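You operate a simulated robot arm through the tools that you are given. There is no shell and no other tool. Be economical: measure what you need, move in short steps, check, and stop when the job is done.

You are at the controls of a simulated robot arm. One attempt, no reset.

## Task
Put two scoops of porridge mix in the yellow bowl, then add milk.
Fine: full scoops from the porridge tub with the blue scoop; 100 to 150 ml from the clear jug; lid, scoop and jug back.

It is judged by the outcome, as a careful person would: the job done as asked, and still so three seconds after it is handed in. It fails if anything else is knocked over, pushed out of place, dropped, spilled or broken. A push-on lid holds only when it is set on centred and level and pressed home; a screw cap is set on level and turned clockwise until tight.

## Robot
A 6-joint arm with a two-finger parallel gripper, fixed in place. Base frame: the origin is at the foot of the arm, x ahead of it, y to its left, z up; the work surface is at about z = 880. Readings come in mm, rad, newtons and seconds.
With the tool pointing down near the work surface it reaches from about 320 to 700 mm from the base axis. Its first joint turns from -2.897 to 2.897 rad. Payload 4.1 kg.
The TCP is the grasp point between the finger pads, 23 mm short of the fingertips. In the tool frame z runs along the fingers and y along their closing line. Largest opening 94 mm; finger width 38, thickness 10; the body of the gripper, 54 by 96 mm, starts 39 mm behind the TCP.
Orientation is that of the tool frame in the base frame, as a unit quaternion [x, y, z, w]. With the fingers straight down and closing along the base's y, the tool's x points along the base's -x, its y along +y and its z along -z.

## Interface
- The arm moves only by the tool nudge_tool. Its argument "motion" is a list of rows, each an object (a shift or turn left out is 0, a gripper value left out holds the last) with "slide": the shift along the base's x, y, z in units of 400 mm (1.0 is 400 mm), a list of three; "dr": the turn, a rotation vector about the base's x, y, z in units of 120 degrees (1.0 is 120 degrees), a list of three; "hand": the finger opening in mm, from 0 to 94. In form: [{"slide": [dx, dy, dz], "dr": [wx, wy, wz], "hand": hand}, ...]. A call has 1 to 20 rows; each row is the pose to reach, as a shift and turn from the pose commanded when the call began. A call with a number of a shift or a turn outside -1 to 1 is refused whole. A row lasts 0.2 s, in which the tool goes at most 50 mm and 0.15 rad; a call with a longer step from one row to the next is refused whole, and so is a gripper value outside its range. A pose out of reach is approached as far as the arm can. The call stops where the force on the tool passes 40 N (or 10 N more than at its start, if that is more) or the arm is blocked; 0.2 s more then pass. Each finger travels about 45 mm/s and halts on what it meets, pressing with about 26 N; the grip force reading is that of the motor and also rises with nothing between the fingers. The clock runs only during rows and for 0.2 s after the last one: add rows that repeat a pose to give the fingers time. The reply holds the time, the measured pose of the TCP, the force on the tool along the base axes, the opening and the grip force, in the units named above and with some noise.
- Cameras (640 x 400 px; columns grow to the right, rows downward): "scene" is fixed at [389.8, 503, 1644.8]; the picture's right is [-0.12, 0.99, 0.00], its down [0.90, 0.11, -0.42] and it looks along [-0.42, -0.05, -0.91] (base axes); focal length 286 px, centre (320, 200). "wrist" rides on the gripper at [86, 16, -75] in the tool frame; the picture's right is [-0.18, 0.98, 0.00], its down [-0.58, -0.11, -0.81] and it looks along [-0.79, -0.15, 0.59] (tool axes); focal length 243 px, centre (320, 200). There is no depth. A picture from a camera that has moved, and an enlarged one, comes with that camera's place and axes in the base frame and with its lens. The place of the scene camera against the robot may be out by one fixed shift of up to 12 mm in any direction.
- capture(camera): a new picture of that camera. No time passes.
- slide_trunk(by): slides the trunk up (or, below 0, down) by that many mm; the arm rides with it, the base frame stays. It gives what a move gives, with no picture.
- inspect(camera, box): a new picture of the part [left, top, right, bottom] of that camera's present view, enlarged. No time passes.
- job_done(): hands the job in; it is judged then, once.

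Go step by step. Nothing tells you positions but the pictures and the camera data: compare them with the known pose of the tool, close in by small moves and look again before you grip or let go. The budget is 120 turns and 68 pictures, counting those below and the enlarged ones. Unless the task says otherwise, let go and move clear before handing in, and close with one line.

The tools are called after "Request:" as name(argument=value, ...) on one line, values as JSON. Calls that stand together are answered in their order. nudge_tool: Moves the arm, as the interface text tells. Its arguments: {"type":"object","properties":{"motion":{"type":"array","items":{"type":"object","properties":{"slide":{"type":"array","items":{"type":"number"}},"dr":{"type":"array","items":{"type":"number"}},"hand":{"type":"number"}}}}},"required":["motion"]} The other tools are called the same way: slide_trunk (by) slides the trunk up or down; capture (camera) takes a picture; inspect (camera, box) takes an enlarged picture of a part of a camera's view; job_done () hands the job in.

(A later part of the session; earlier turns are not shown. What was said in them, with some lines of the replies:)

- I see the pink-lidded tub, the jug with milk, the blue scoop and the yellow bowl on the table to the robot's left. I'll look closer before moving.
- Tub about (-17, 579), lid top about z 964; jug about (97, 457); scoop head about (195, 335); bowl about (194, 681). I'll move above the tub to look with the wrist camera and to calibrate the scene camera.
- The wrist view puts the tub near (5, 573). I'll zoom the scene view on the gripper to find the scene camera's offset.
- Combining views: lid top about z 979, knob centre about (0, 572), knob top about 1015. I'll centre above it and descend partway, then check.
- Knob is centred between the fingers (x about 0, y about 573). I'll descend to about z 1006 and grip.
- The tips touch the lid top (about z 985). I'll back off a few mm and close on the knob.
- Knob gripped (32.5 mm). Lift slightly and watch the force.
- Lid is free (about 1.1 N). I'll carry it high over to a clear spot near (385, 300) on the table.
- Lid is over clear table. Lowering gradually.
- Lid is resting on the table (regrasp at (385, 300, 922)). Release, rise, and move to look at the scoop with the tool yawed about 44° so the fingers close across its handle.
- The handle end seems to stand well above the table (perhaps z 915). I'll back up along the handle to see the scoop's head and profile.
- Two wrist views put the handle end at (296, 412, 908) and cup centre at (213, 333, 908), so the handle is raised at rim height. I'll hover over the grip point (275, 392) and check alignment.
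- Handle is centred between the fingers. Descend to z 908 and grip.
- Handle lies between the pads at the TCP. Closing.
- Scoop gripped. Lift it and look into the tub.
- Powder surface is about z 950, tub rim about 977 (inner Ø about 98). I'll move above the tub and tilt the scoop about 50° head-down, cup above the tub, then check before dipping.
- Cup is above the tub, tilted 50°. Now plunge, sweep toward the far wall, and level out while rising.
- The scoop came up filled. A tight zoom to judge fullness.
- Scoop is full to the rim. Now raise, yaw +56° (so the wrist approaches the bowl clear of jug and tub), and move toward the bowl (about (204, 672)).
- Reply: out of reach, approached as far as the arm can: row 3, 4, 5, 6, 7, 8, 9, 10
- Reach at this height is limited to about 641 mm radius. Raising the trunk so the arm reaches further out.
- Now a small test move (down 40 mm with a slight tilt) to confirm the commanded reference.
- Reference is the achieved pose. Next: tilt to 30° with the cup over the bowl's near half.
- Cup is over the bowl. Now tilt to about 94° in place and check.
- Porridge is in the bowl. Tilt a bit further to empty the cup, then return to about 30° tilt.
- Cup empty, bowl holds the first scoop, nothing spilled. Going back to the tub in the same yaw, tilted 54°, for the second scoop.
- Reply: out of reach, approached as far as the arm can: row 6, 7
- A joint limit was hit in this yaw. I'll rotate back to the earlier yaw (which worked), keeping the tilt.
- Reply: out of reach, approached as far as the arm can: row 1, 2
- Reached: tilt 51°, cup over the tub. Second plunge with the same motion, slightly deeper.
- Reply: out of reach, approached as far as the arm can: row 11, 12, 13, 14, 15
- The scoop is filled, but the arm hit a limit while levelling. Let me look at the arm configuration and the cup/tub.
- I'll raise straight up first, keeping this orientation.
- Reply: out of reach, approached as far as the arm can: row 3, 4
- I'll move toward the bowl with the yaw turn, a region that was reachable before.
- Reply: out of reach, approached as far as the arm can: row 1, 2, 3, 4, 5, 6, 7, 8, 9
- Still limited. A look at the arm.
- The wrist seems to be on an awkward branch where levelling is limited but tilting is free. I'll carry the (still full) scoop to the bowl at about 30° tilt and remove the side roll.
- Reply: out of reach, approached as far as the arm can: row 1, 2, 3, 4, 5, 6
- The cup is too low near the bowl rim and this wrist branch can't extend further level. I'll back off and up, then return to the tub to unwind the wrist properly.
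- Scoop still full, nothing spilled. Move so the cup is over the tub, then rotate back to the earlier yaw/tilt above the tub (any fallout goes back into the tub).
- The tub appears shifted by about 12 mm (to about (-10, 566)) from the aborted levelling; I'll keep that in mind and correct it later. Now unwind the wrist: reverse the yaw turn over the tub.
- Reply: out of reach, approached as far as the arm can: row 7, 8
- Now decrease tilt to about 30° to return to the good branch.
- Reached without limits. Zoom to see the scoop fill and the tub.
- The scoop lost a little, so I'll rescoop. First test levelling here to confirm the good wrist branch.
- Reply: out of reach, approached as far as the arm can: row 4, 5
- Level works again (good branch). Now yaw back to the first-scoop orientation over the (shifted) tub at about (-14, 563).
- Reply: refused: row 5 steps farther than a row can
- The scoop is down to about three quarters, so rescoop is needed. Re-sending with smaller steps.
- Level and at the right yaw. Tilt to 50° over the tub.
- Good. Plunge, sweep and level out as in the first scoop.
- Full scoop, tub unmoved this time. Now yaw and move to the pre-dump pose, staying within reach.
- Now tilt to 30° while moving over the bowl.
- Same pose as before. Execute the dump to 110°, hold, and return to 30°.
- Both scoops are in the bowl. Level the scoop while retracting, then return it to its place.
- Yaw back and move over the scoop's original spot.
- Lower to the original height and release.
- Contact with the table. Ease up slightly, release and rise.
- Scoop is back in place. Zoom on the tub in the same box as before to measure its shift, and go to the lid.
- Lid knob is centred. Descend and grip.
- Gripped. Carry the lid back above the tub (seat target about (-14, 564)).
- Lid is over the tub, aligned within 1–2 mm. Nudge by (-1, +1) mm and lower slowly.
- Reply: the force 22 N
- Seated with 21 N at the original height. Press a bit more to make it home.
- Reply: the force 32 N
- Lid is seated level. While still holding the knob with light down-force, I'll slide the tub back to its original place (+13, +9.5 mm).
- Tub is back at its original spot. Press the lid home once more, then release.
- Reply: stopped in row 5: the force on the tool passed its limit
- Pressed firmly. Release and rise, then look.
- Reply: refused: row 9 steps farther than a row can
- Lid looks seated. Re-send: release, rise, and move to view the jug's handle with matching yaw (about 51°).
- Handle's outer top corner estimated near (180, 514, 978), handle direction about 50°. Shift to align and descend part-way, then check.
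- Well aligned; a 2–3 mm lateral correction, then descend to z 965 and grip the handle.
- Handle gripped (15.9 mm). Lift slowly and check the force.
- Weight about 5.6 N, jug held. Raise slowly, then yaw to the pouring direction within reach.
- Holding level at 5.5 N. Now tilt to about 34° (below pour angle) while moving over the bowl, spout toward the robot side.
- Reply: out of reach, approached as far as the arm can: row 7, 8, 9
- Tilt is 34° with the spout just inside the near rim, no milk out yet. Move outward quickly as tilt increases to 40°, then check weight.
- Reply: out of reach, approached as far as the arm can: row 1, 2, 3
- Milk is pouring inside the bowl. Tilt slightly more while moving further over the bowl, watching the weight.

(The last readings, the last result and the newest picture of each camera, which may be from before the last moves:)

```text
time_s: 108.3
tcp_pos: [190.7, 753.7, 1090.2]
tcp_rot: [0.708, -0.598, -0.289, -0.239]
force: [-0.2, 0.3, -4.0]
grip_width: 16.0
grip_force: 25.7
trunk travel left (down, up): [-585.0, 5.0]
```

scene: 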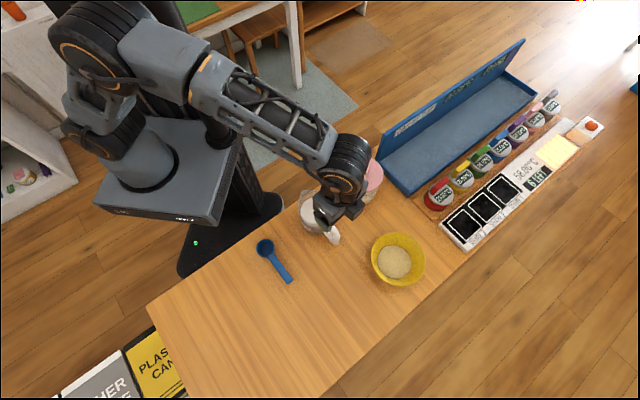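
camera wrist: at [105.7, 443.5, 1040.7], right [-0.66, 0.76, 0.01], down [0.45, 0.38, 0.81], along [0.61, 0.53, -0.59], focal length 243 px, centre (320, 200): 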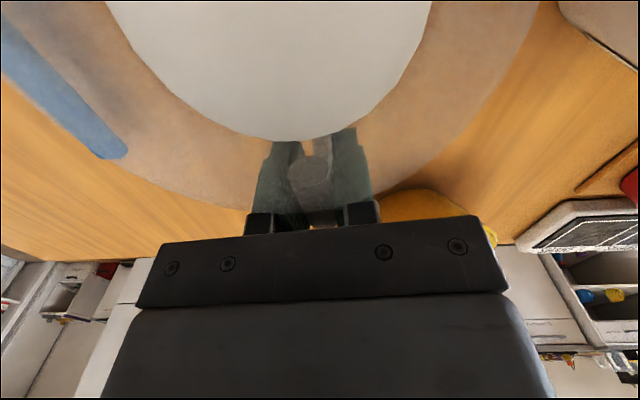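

Pause the pour by easing the tilt back about 6°, and take a steadier weight reading.

Request:
nudge_tool(motion=[{"slide": [-0.002, -0.012, 0], "dr": [-0.0247, -0.0041, 0]}, {"slide": [-0.004, -0.026, 0], "dr": [-0.0493, -0.0083, 0]}, {"slide": [-0.004, -0.026, 0], "dr": [-0.0493, -0.0083, 0]}, {"slide": [-0.004, -0.026, 0], "dr": [-0.0493, -0.0083, 0]}, {"slide": [-0.004, -0.026, 0], "dr": [-0.0493, -0.0083, 0]}])

Request:
inspect(camera="scene", box=[310, 170, 470, 300])

Request:
nudge_tool(motion=[{"slide": [0, 0, 0]}, {"slide": [0, 0, 0]}])

Request:
nudge_tool(motion=[{"slide": [0, 0, 0]}])

Request:
nudge_tool(motion=[{"slide": [0, 0, 0]}])

Request:
nudge_tool(motion=[{"slide": [0, 0, 0]}])

```text
time_s: 109.5
tcp_pos: [188.7, 737.4, 1088.6]
tcp_rot: [0.722, -0.611, -0.251, -0.207]
force: [0.0, 0.2, -4.8]
grip_width: 15.9
grip_force: 26.1
out of reach, approached as far as the arm can: row 2, 3, 4, 5
trunk travel left (down, up): [-585.0, 5.0]
```

```text
3.08 times, centred on (390, 235) of scene
camera zoom: at [389.8, 503.0, 1644.8], right [-0.12, 0.99, 0.0], down [0.9, 0.11, -0.42], along [-0.42, -0.05, -0.91], focal length 880 px, centre (105, 92)
```

zoom: 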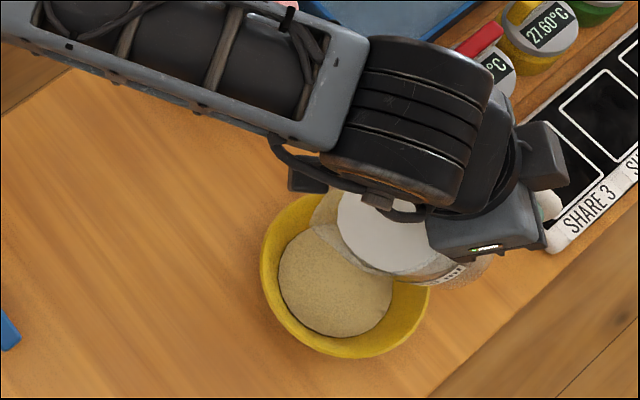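

```text
time_s: 110.1
tcp_pos: [188.8, 737.1, 1089.6]
tcp_rot: [0.722, -0.61, -0.251, -0.207]
force: [0.3, -1.0, -4.7]
grip_width: 15.7
grip_force: 25.7
trunk travel left (down, up): [-585.0, 5.0]
```

```text
time_s: 110.5
tcp_pos: [188.3, 738.3, 1088.3]
tcp_rot: [0.722, -0.61, -0.25, -0.207]
force: [0.5, -0.3, -4.9]
grip_width: 16.1
grip_force: 25.7
trunk travel left (down, up): [-585.0, 5.0]
```

```text
time_s: 110.9
tcp_pos: [188.1, 737.4, 1088.5]
tcp_rot: [0.722, -0.61, -0.251, -0.208]
force: [0.1, 0.0, -4.7]
grip_width: 15.8
grip_force: 25.8
trunk travel left (down, up): [-585.0, 5.0]
```

```text
time_s: 111.3
tcp_pos: [189.3, 736.8, 1088.8]
tcp_rot: [0.721, -0.611, -0.251, -0.208]
force: [-0.1, -0.3, -4.6]
grip_width: 15.7
grip_force: 25.9
trunk travel left (down, up): [-585.0, 5.0]
```

About 1.0 N (≈95–100 ml) poured by weight. One more short pour at about 46°, then back and re-weigh.

Request:
nudge_tool(motion=[{"slide": [0.003, 0.028, 0.004], "dr": [0.035, 0.0058, 0]}, {"slide": [0.0055, 0.049, 0.009], "dr": [0.0699, 0.0117, 0]}, {"slide": [0.0055, 0.049, 0.009], "dr": [0.0699, 0.0117, 0]}, {"slide": [0.0055, 0.049, 0.009], "dr": [0.0699, 0.0117, 0]}, {"slide": [0.003, 0.028, 0.004], "dr": [0.035, 0.0058, 0]}, {"slide": [0, 0, 0]}, {"slide": [0, 0, 0]}])

Request:
nudge_tool(motion=[{"slide": [0, 0, 0]}])

Request:
nudge_tool(motion=[{"slide": [0, 0, 0]}])

Request:
nudge_tool(motion=[{"slide": [0, 0, 0]}])

Request:
nudge_tool(motion=[{"slide": [0, 0, 0]}])

```text
time_s: 112.9
tcp_pos: [189.5, 737.2, 1088.8]
tcp_rot: [0.722, -0.611, -0.25, -0.207]
force: [0.5, -1.0, -5.7]
grip_width: 15.7
grip_force: 26.0
trunk travel left (down, up): [-585.0, 5.0]
```

```text
time_s: 113.3
tcp_pos: [188.7, 737.5, 1088.8]
tcp_rot: [0.722, -0.61, -0.251, -0.208]
force: [-0.3, -0.7, -4.9]
grip_width: 15.6
grip_force: 26.3
trunk travel left (down, up): [-585.0, 5.0]
```

```text
time_s: 113.7
tcp_pos: [189.6, 736.9, 1089.4]
tcp_rot: [0.722, -0.611, -0.251, -0.208]
force: [0.9, 0.1, -4.7]
grip_width: 15.5
grip_force: 26.3
trunk travel left (down, up): [-585.0, 5.0]
```

```text
time_s: 114.1
tcp_pos: [188.2, 737.4, 1089.9]
tcp_rot: [0.721, -0.611, -0.251, -0.208]
force: [0.7, -0.7, -4.9]
grip_width: 15.7
grip_force: 26.3
trunk travel left (down, up): [-585.0, 5.0]
```

```text
time_s: 114.5
tcp_pos: [188.7, 737.7, 1090.4]
tcp_rot: [0.722, -0.61, -0.252, -0.207]
force: [-0.2, 0.4, -5.1]
grip_width: 15.6
grip_force: 26.1
trunk travel left (down, up): [-585.0, 5.0]
```

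Weight noise is comparable to what I need, so I'll bring the jug level and read the milk level with the wrist camera (fixed relative to the jug).

Request:
nudge_tool(motion=[{"slide": [-0.012, -0.04, 0.015], "dr": [-0.045, -0.0075, 0]}, {"slide": [-0.022, -0.09, 0.03], "dr": [-0.085, -0.0142, 0]}, {"slide": [-0.034, -0.14, 0.035], "dr": [-0.125, -0.0209, 0]}, {"slide": [-0.046, -0.19, 0.035], "dr": [-0.165, -0.0276, 0]}, {"slide": [-0.058, -0.24, 0.035], "dr": [-0.205, -0.0343, 0]}, {"slide": [-0.07, -0.28, 0.035], "dr": [-0.245, -0.041, 0]}, {"slide": [-0.08, -0.32, 0.035], "dr": [-0.28, -0.0468, 0]}, {"slide": [-0.092, -0.36, 0.035], "dr": [-0.3126, -0.0523, 0]}, {"slide": [-0.092, -0.36, 0.035], "dr": [-0.3126, -0.0523, 0]}, {"slide": [-0.092, -0.36, 0.035], "dr": [-0.3126, -0.0523, 0]}])

Request:
capture(camera="wrist")

```text
time_s: 116.7
tcp_pos: [151.6, 593.9, 1103.8]
tcp_rot: [0.763, -0.647, -0.002, 0.004]
force: [0.8, 0.2, -4.9]
grip_width: 15.8
grip_force: 25.8
trunk travel left (down, up): [-585.0, 5.0]
```

```text
5 pictures are left
camera wrist: at [150.1, 504.9, 1179.0], right [-1.0, 0.02, 0.01], down [0.02, 0.59, 0.8], along [0.01, 0.8, -0.59], focal length 243 px, centre (320, 200)
```

wrist: 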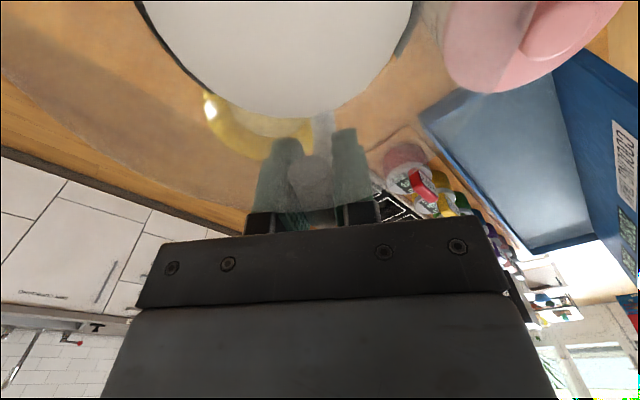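

Milk level dropped about 13–14 mm (≈ 65–70 ml so far; flow tracks the tilt angle closely). About 55 ml more is needed, which corresponds to a tilt of about 51.5°; doing that with a 1 s hold over the bowl centre.

Request:
nudge_tool(motion=[{"slide": [0.012, 0.05, 0], "dr": [0.0494, 0.0083, 0]}, {"slide": [0.025, 0.11, 0], "dr": [0.0987, 0.0165, 0]}, {"slide": [0.038, 0.17, 0], "dr": [0.1481, 0.0248, 0]}, {"slide": [0.05, 0.22, 0], "dr": [0.1974, 0.033, 0]}, {"slide": [0.062, 0.27, 0], "dr": [0.2468, 0.0413, 0]}, {"slide": [0.075, 0.32, -0.01], "dr": [0.2961, 0.0495, 0]}, {"slide": [0.085, 0.36, -0.02], "dr": [0.329, 0.055, 0]}, {"slide": [0.094, 0.385, -0.025], "dr": [0.3619, 0.0605, 0]}, {"slide": [0.1, 0.4, -0.03], "dr": [0.3948, 0.066, 0]}, {"slide": [0.101, 0.408, -0.03], "dr": [0.4236, 0.0708, 0]}, {"slide": [0.101, 0.408, -0.03], "dr": [0.4236, 0.0708, 0]}, {"slide": [0.101, 0.408, -0.03], "dr": [0.4236, 0.0708, 0]}, {"slide": [0.101, 0.408, -0.03], "dr": [0.4236, 0.0708, 0]}, {"slide": [0.101, 0.408, -0.03], "dr": [0.4236, 0.0708, 0]}, {"slide": [0.101, 0.408, -0.03], "dr": [0.4236, 0.0708, 0]}, {"slide": [0.096, 0.392, -0.028], "dr": [0.3784, 0.0633, 0]}, {"slide": [0.087, 0.365, -0.02], "dr": [0.3372, 0.0564, 0]}, {"slide": [0.075, 0.32, -0.01], "dr": [0.2961, 0.0495, 0]}, {"slide": [0.062, 0.27, 0], "dr": [0.2468, 0.0413, 0]}, {"slide": [0.05, 0.22, 0], "dr": [0.1974, 0.033, 0]}])

Request:
nudge_tool(motion=[{"slide": [-0.012, -0.05, 0], "dr": [-0.0494, -0.0083, 0]}, {"slide": [-0.025, -0.11, 0], "dr": [-0.0987, -0.0165, 0]}, {"slide": [-0.038, -0.17, 0], "dr": [-0.1481, -0.0248, 0]}, {"slide": [-0.05, -0.22, 0], "dr": [-0.1974, -0.033, 0]}, {"slide": [-0.05, -0.22, 0], "dr": [-0.1974, -0.033, 0]}, {"slide": [-0.05, -0.22, 0], "dr": [-0.1974, -0.033, 0]}])

Request:
capture(camera="wrist")

```text
time_s: 120.9
tcp_pos: [172.8, 680.2, 1103.3]
tcp_rot: [0.746, -0.633, -0.161, -0.131]
force: [0.2, -0.5, -3.8]
grip_width: 15.8
grip_force: 26.2
trunk travel left (down, up): [-585.0, 5.0]
```

```text
time_s: 122.3
tcp_pos: [153.5, 592.1, 1100.8]
tcp_rot: [0.763, -0.647, -0.001, 0.004]
force: [-0.4, -0.4, -4.4]
grip_width: 15.9
grip_force: 25.7
trunk travel left (down, up): [-585.0, 5.0]
```

```text
4 pictures are left
camera wrist: at [151.1, 503.5, 1177.1], right [-1.0, 0.02, 0.01], down [0.02, 0.59, 0.8], along [0.01, 0.8, -0.59], focal length 243 px, centre (320, 200)
```

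wrist: 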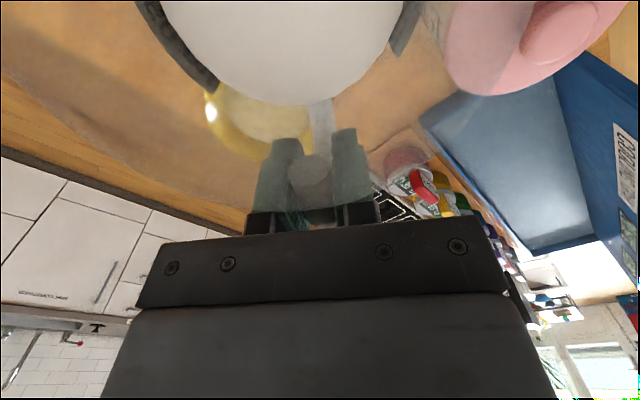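

Level drop is now about 25 mm → ≈125 ml, and weight agrees (about 1.3 N less). Return the jug: yaw back and move over its original spot.

Request:
nudge_tool(motion=[{"slide": [0.005, -0.02, 0], "dr": [0, 0, -0.04]}, {"slide": [0.01, -0.045, 0], "dr": [0, 0, -0.09]}, {"slide": [0.016, -0.075, 0], "dr": [0, 0, -0.14]}, {"slide": [0.022, -0.105, 0], "dr": [0, 0, -0.19]}, {"slide": [0.03, -0.135, 0], "dr": [0, 0, -0.24]}, {"slide": [0.036, -0.165, 0], "dr": [0, 0, -0.29]}, {"slide": [0.043, -0.195, 0], "dr": [0, 0, -0.34]}, {"slide": [0.05, -0.22, 0], "dr": [0, 0, -0.38]}, {"slide": [0.05, -0.229, 0], "dr": [0, 0, -0.3985]}, {"slide": [0.05, -0.229, -0.07], "dr": [0, 0, -0.3985]}, {"slide": [0.05, -0.229, -0.15], "dr": [0, 0, -0.3985]}, {"slide": [0.05, -0.229, -0.22], "dr": [0, 0, -0.3985]}, {"slide": [0.05, -0.229, -0.285], "dr": [0, 0, -0.3985]}, {"slide": [0.05, -0.229, -0.285], "dr": [0, 0, -0.3985]}])

```text
time_s: 125.3
tcp_pos: [172.7, 498.7, 990.0]
tcp_rot: [-0.435, 0.9, 0.003, -0.002]
force: [0.3, -0.2, -4.2]
grip_width: 16.1
grip_force: 25.9
trunk travel left (down, up): [-585.0, 5.0]
```

Lower onto the table gently with a 2 mm correction.

Request:
nudge_tool(motion=[{"slide": [-0.001, 0.006, -0.03]}, {"slide": [-0.001, 0.006, -0.05]}, {"slide": [-0.001, 0.006, -0.057]}, {"slide": [-0.001, 0.006, -0.061]}, {"slide": [-0.001, 0.006, -0.064]}, {"slide": [-0.001, 0.006, -0.064]}])

```text
time_s: 126.7
tcp_pos: [171.2, 503.8, 965.5]
tcp_rot: [-0.436, 0.9, 0.005, 0.0]
force: [0.4, 0.6, 16.5]
grip_width: 16.2
grip_force: 26.2
trunk travel left (down, up): [-585.0, 5.0]
```

Jug is on the table. Ease off, release, rise and move clear, then check the scene.

Request:
nudge_tool(motion=[{"slide": [0, 0, 0.005]}, {"slide": [0, 0, 0.006], "hand": 60}, {"slide": [0, 0, 0.006]}, {"slide": [0, 0, 0.006]}, {"slide": [0, 0, 0.006]}, {"slide": [0, 0, 0.006]}, {"slide": [0, 0, 0.006]}, {"slide": [0, 0, 0.06]}, {"slide": [0, 0, 0.14]}, {"slide": [0, 0, 0.24]}, {"slide": [0, 0, 0.34]}, {"slide": [0, -0.1, 0.4]}, {"slide": [0, -0.2, 0.42]}, {"slide": [0, -0.3, 0.42]}, {"slide": [0, -0.38, 0.42]}, {"slide": [0, -0.38, 0.42]}])

Request:
capture(camera="scene")

```text
time_s: 130.1
tcp_pos: [170.0, 351.6, 1133.8]
tcp_rot: [-0.435, 0.9, 0.004, -0.002]
force: [-0.2, 0.0, 0.2]
grip_width: 60.0
grip_force: 0.1
trunk travel left (down, up): [-585.0, 5.0]
```

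```text
3 pictures are left
```

scene: 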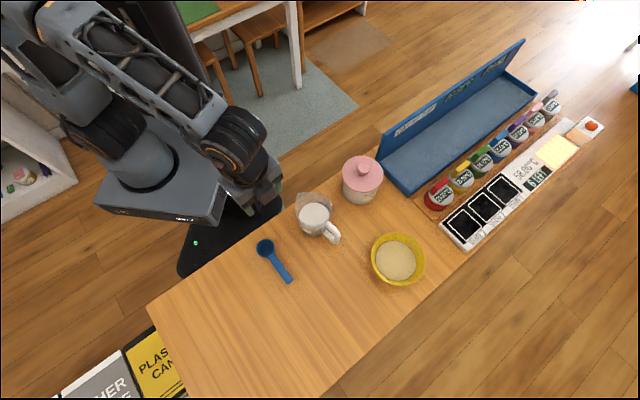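

Everything seems in place. One zoom matching the initial view to compare.

Request:
inspect(camera="scene", box=[240, 140, 440, 300])

```text
2.50 times, centred on (340, 220) of scene
camera zoom: at [389.8, 503.0, 1644.8], right [-0.12, 0.99, 0.0], down [0.9, 0.11, -0.42], along [-0.42, -0.05, -0.91], focal length 715 px, centre (270, 150)
```

zoom: 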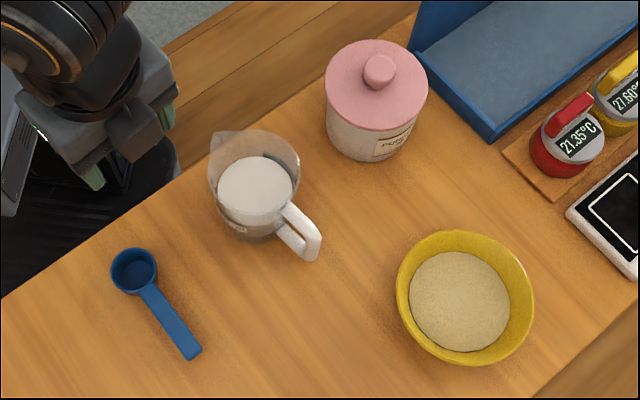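

Tub, scoop, jug and bowl are in place, with milk and porridge in the bowl. One close check of the lid.

Request:
inspect(camera="scene", box=[320, 140, 420, 215])

```text
5.33 times, centred on (370, 178) of scene
camera zoom: at [389.8, 503.0, 1644.8], right [-0.12, 0.99, 0.0], down [0.9, 0.11, -0.42], along [-0.42, -0.05, -0.91], focal length 1526 px, centre (53, 320)
```

zoom: 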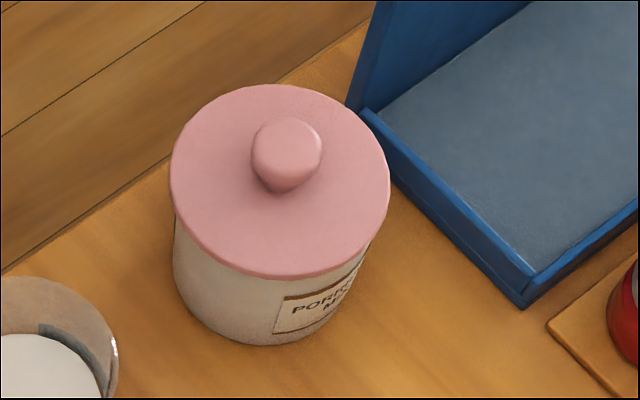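

The lid looks offset by about 4 mm relative to the tub (it shifted on release), so I'll re-centre and press it again. Moving above the knob at tub centre (about (0, 568)).

Request:
nudge_tool(motion=[{"slide": [-0.05, 0.065, 0], "dr": [0, 0, -0.054], "hand": 75}, {"slide": [-0.1, 0.13, 0], "dr": [0, 0, -0.108]}, {"slide": [-0.16, 0.2, 0], "dr": [0, 0, -0.162]}, {"slide": [-0.21, 0.27, 0], "dr": [-0.001, -0.001, -0.216]}, {"slide": [-0.26, 0.335, 0], "dr": [-0.002, -0.002, -0.27]}, {"slide": [-0.31, 0.4, 0], "dr": [-0.0026, -0.003, -0.324]}, {"slide": [-0.36, 0.47, 0], "dr": [-0.0026, -0.0033, -0.378]}, {"slide": [-0.4255, 0.541, -0.03], "dr": [-0.0026, -0.0033, -0.4298]}, {"slide": [-0.4255, 0.541, -0.12], "dr": [-0.0026, -0.0033, -0.4298]}, {"slide": [-0.4255, 0.541, -0.19], "dr": [-0.0026, -0.0033, -0.4298]}, {"slide": [-0.4255, 0.541, -0.19], "dr": [-0.0026, -0.0033, -0.4298]}])

```text
time_s: 132.5
tcp_pos: [1.2, 568.3, 1057.2]
tcp_rot: [0.0, 1.0, 0.001, 0.002]
force: [-1.0, 0.2, 1.3]
grip_width: 75.0
grip_force: 0.0
trunk travel left (down, up): [-585.0, 5.0]
```

Request:
nudge_tool(motion=[{"slide": [-0.002, 0, -0.06]}, {"slide": [-0.002, 0, -0.1]}, {"slide": [-0.002, 0, -0.11]}, {"slide": [-0.002, 0, -0.11], "hand": 15}, {"slide": [-0.002, 0, -0.11]}, {"slide": [-0.002, 0, -0.11]}, {"slide": [-0.002, 0, -0.11]}, {"slide": [-0.002, 0, -0.11]}, {"slide": [-0.002, 0, -0.11]}])

```text
time_s: 134.5
tcp_pos: [1.9, 567.7, 1011.3]
tcp_rot: [0.0, 1.0, 0.0, 0.003]
force: [0.2, 0.3, 0.9]
grip_width: 31.7
grip_force: 26.1
trunk travel left (down, up): [-585.0, 5.0]
```

Gripped and centred in y. Press down.

Request:
nudge_tool(motion=[{"slide": [0, 0, -0.004]}, {"slide": [0, 0, -0.008]}, {"slide": [0, 0, -0.012]}, {"slide": [0, 0, -0.015]}, {"slide": [0, 0, -0.015]}])

```text
time_s: 135.7
tcp_pos: [-0.2, 567.8, 1008.9]
tcp_rot: [0.0, 1.0, 0.004, 0.002]
force: [3.3, 1.6, 33.8]
grip_width: 32.0
grip_force: 26.0
trunk travel left (down, up): [-585.0, 5.0]
```

33.8 N applied, tool level. Unload fully first, then open and rise straight up.

Request:
nudge_tool(motion=[{"slide": [0, 0, 0.008]}, {"slide": [0, 0, 0.014]}, {"slide": [0, 0, 0.014]}])

```text
time_s: 136.5
tcp_pos: [0.1, 567.0, 1008.8]
tcp_rot: [-0.001, 1.0, -0.002, 0.003]
force: [0.1, 0.4, 4.4]
grip_width: 31.7
grip_force: 26.5
trunk travel left (down, up): [-585.0, 5.0]
```

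Request:
nudge_tool(motion=[{"slide": [0, 0, 0.003], "hand": 40}, {"slide": [0, 0, 0.004], "hand": 50}, {"slide": [0, 0, 0.005], "hand": 65}, {"slide": [0, 0, 0.006], "hand": 75}, {"slide": [0, 0, 0.008]}, {"slide": [0, 0, 0.01]}, {"slide": [0, 0, 0.05]}, {"slide": [0, 0, 0.12]}, {"slide": [0, 0, 0.2]}, {"slide": [0, -0.1, 0.25]}, {"slide": [0.03, -0.2, 0.27]}, {"slide": [0.06, -0.3, 0.27]}, {"slide": [0.09, -0.4, 0.27]}, {"slide": [0.12, -0.5, 0.27]}, {"slide": [0.12, -0.5, 0.27]}])

Request:
inspect(camera="scene", box=[320, 140, 420, 215])

```text
time_s: 139.7
tcp_pos: [48.2, 367.3, 1118.6]
tcp_rot: [0.0, 1.0, -0.001, 0.002]
force: [0.2, 0.3, 0.0]
grip_width: 75.0
grip_force: 0.1
trunk travel left (down, up): [-585.0, 5.0]
```

```text
5.33 times, centred on (370, 178) of scene
camera zoom: at [389.8, 503.0, 1644.8], right [-0.12, 0.99, 0.0], down [0.9, 0.11, -0.42], along [-0.42, -0.05, -0.91], focal length 1526 px, centre (53, 320)
```

zoom: 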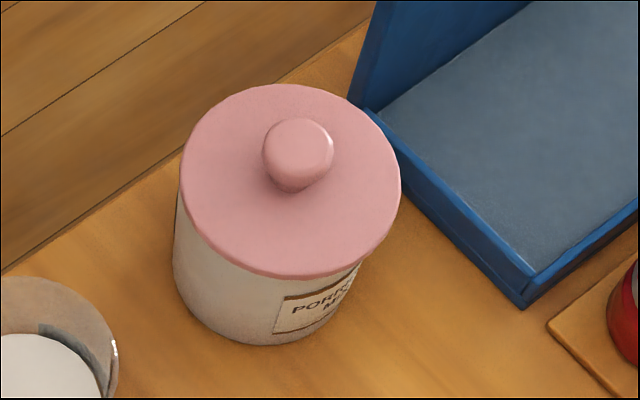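

The lid now sits level on the tub, centred to within about 1–2 mm, and stayed put after release. The scoop and jug are back in place and the arm is clear, so I'm handing in.

Request:
job_done()

```text
The job is handed in.
```

I handed it in with two full scoops of porridge mix and about 125 ml of milk in the yellow bowl (my estimate from the milk level and the jug's weight). The lid is pressed on, the scoop and jug are back within a few mm, I saw no spills, and the tub got pushed about 16 mm mid-job but is now within about 6 mm of where it started.
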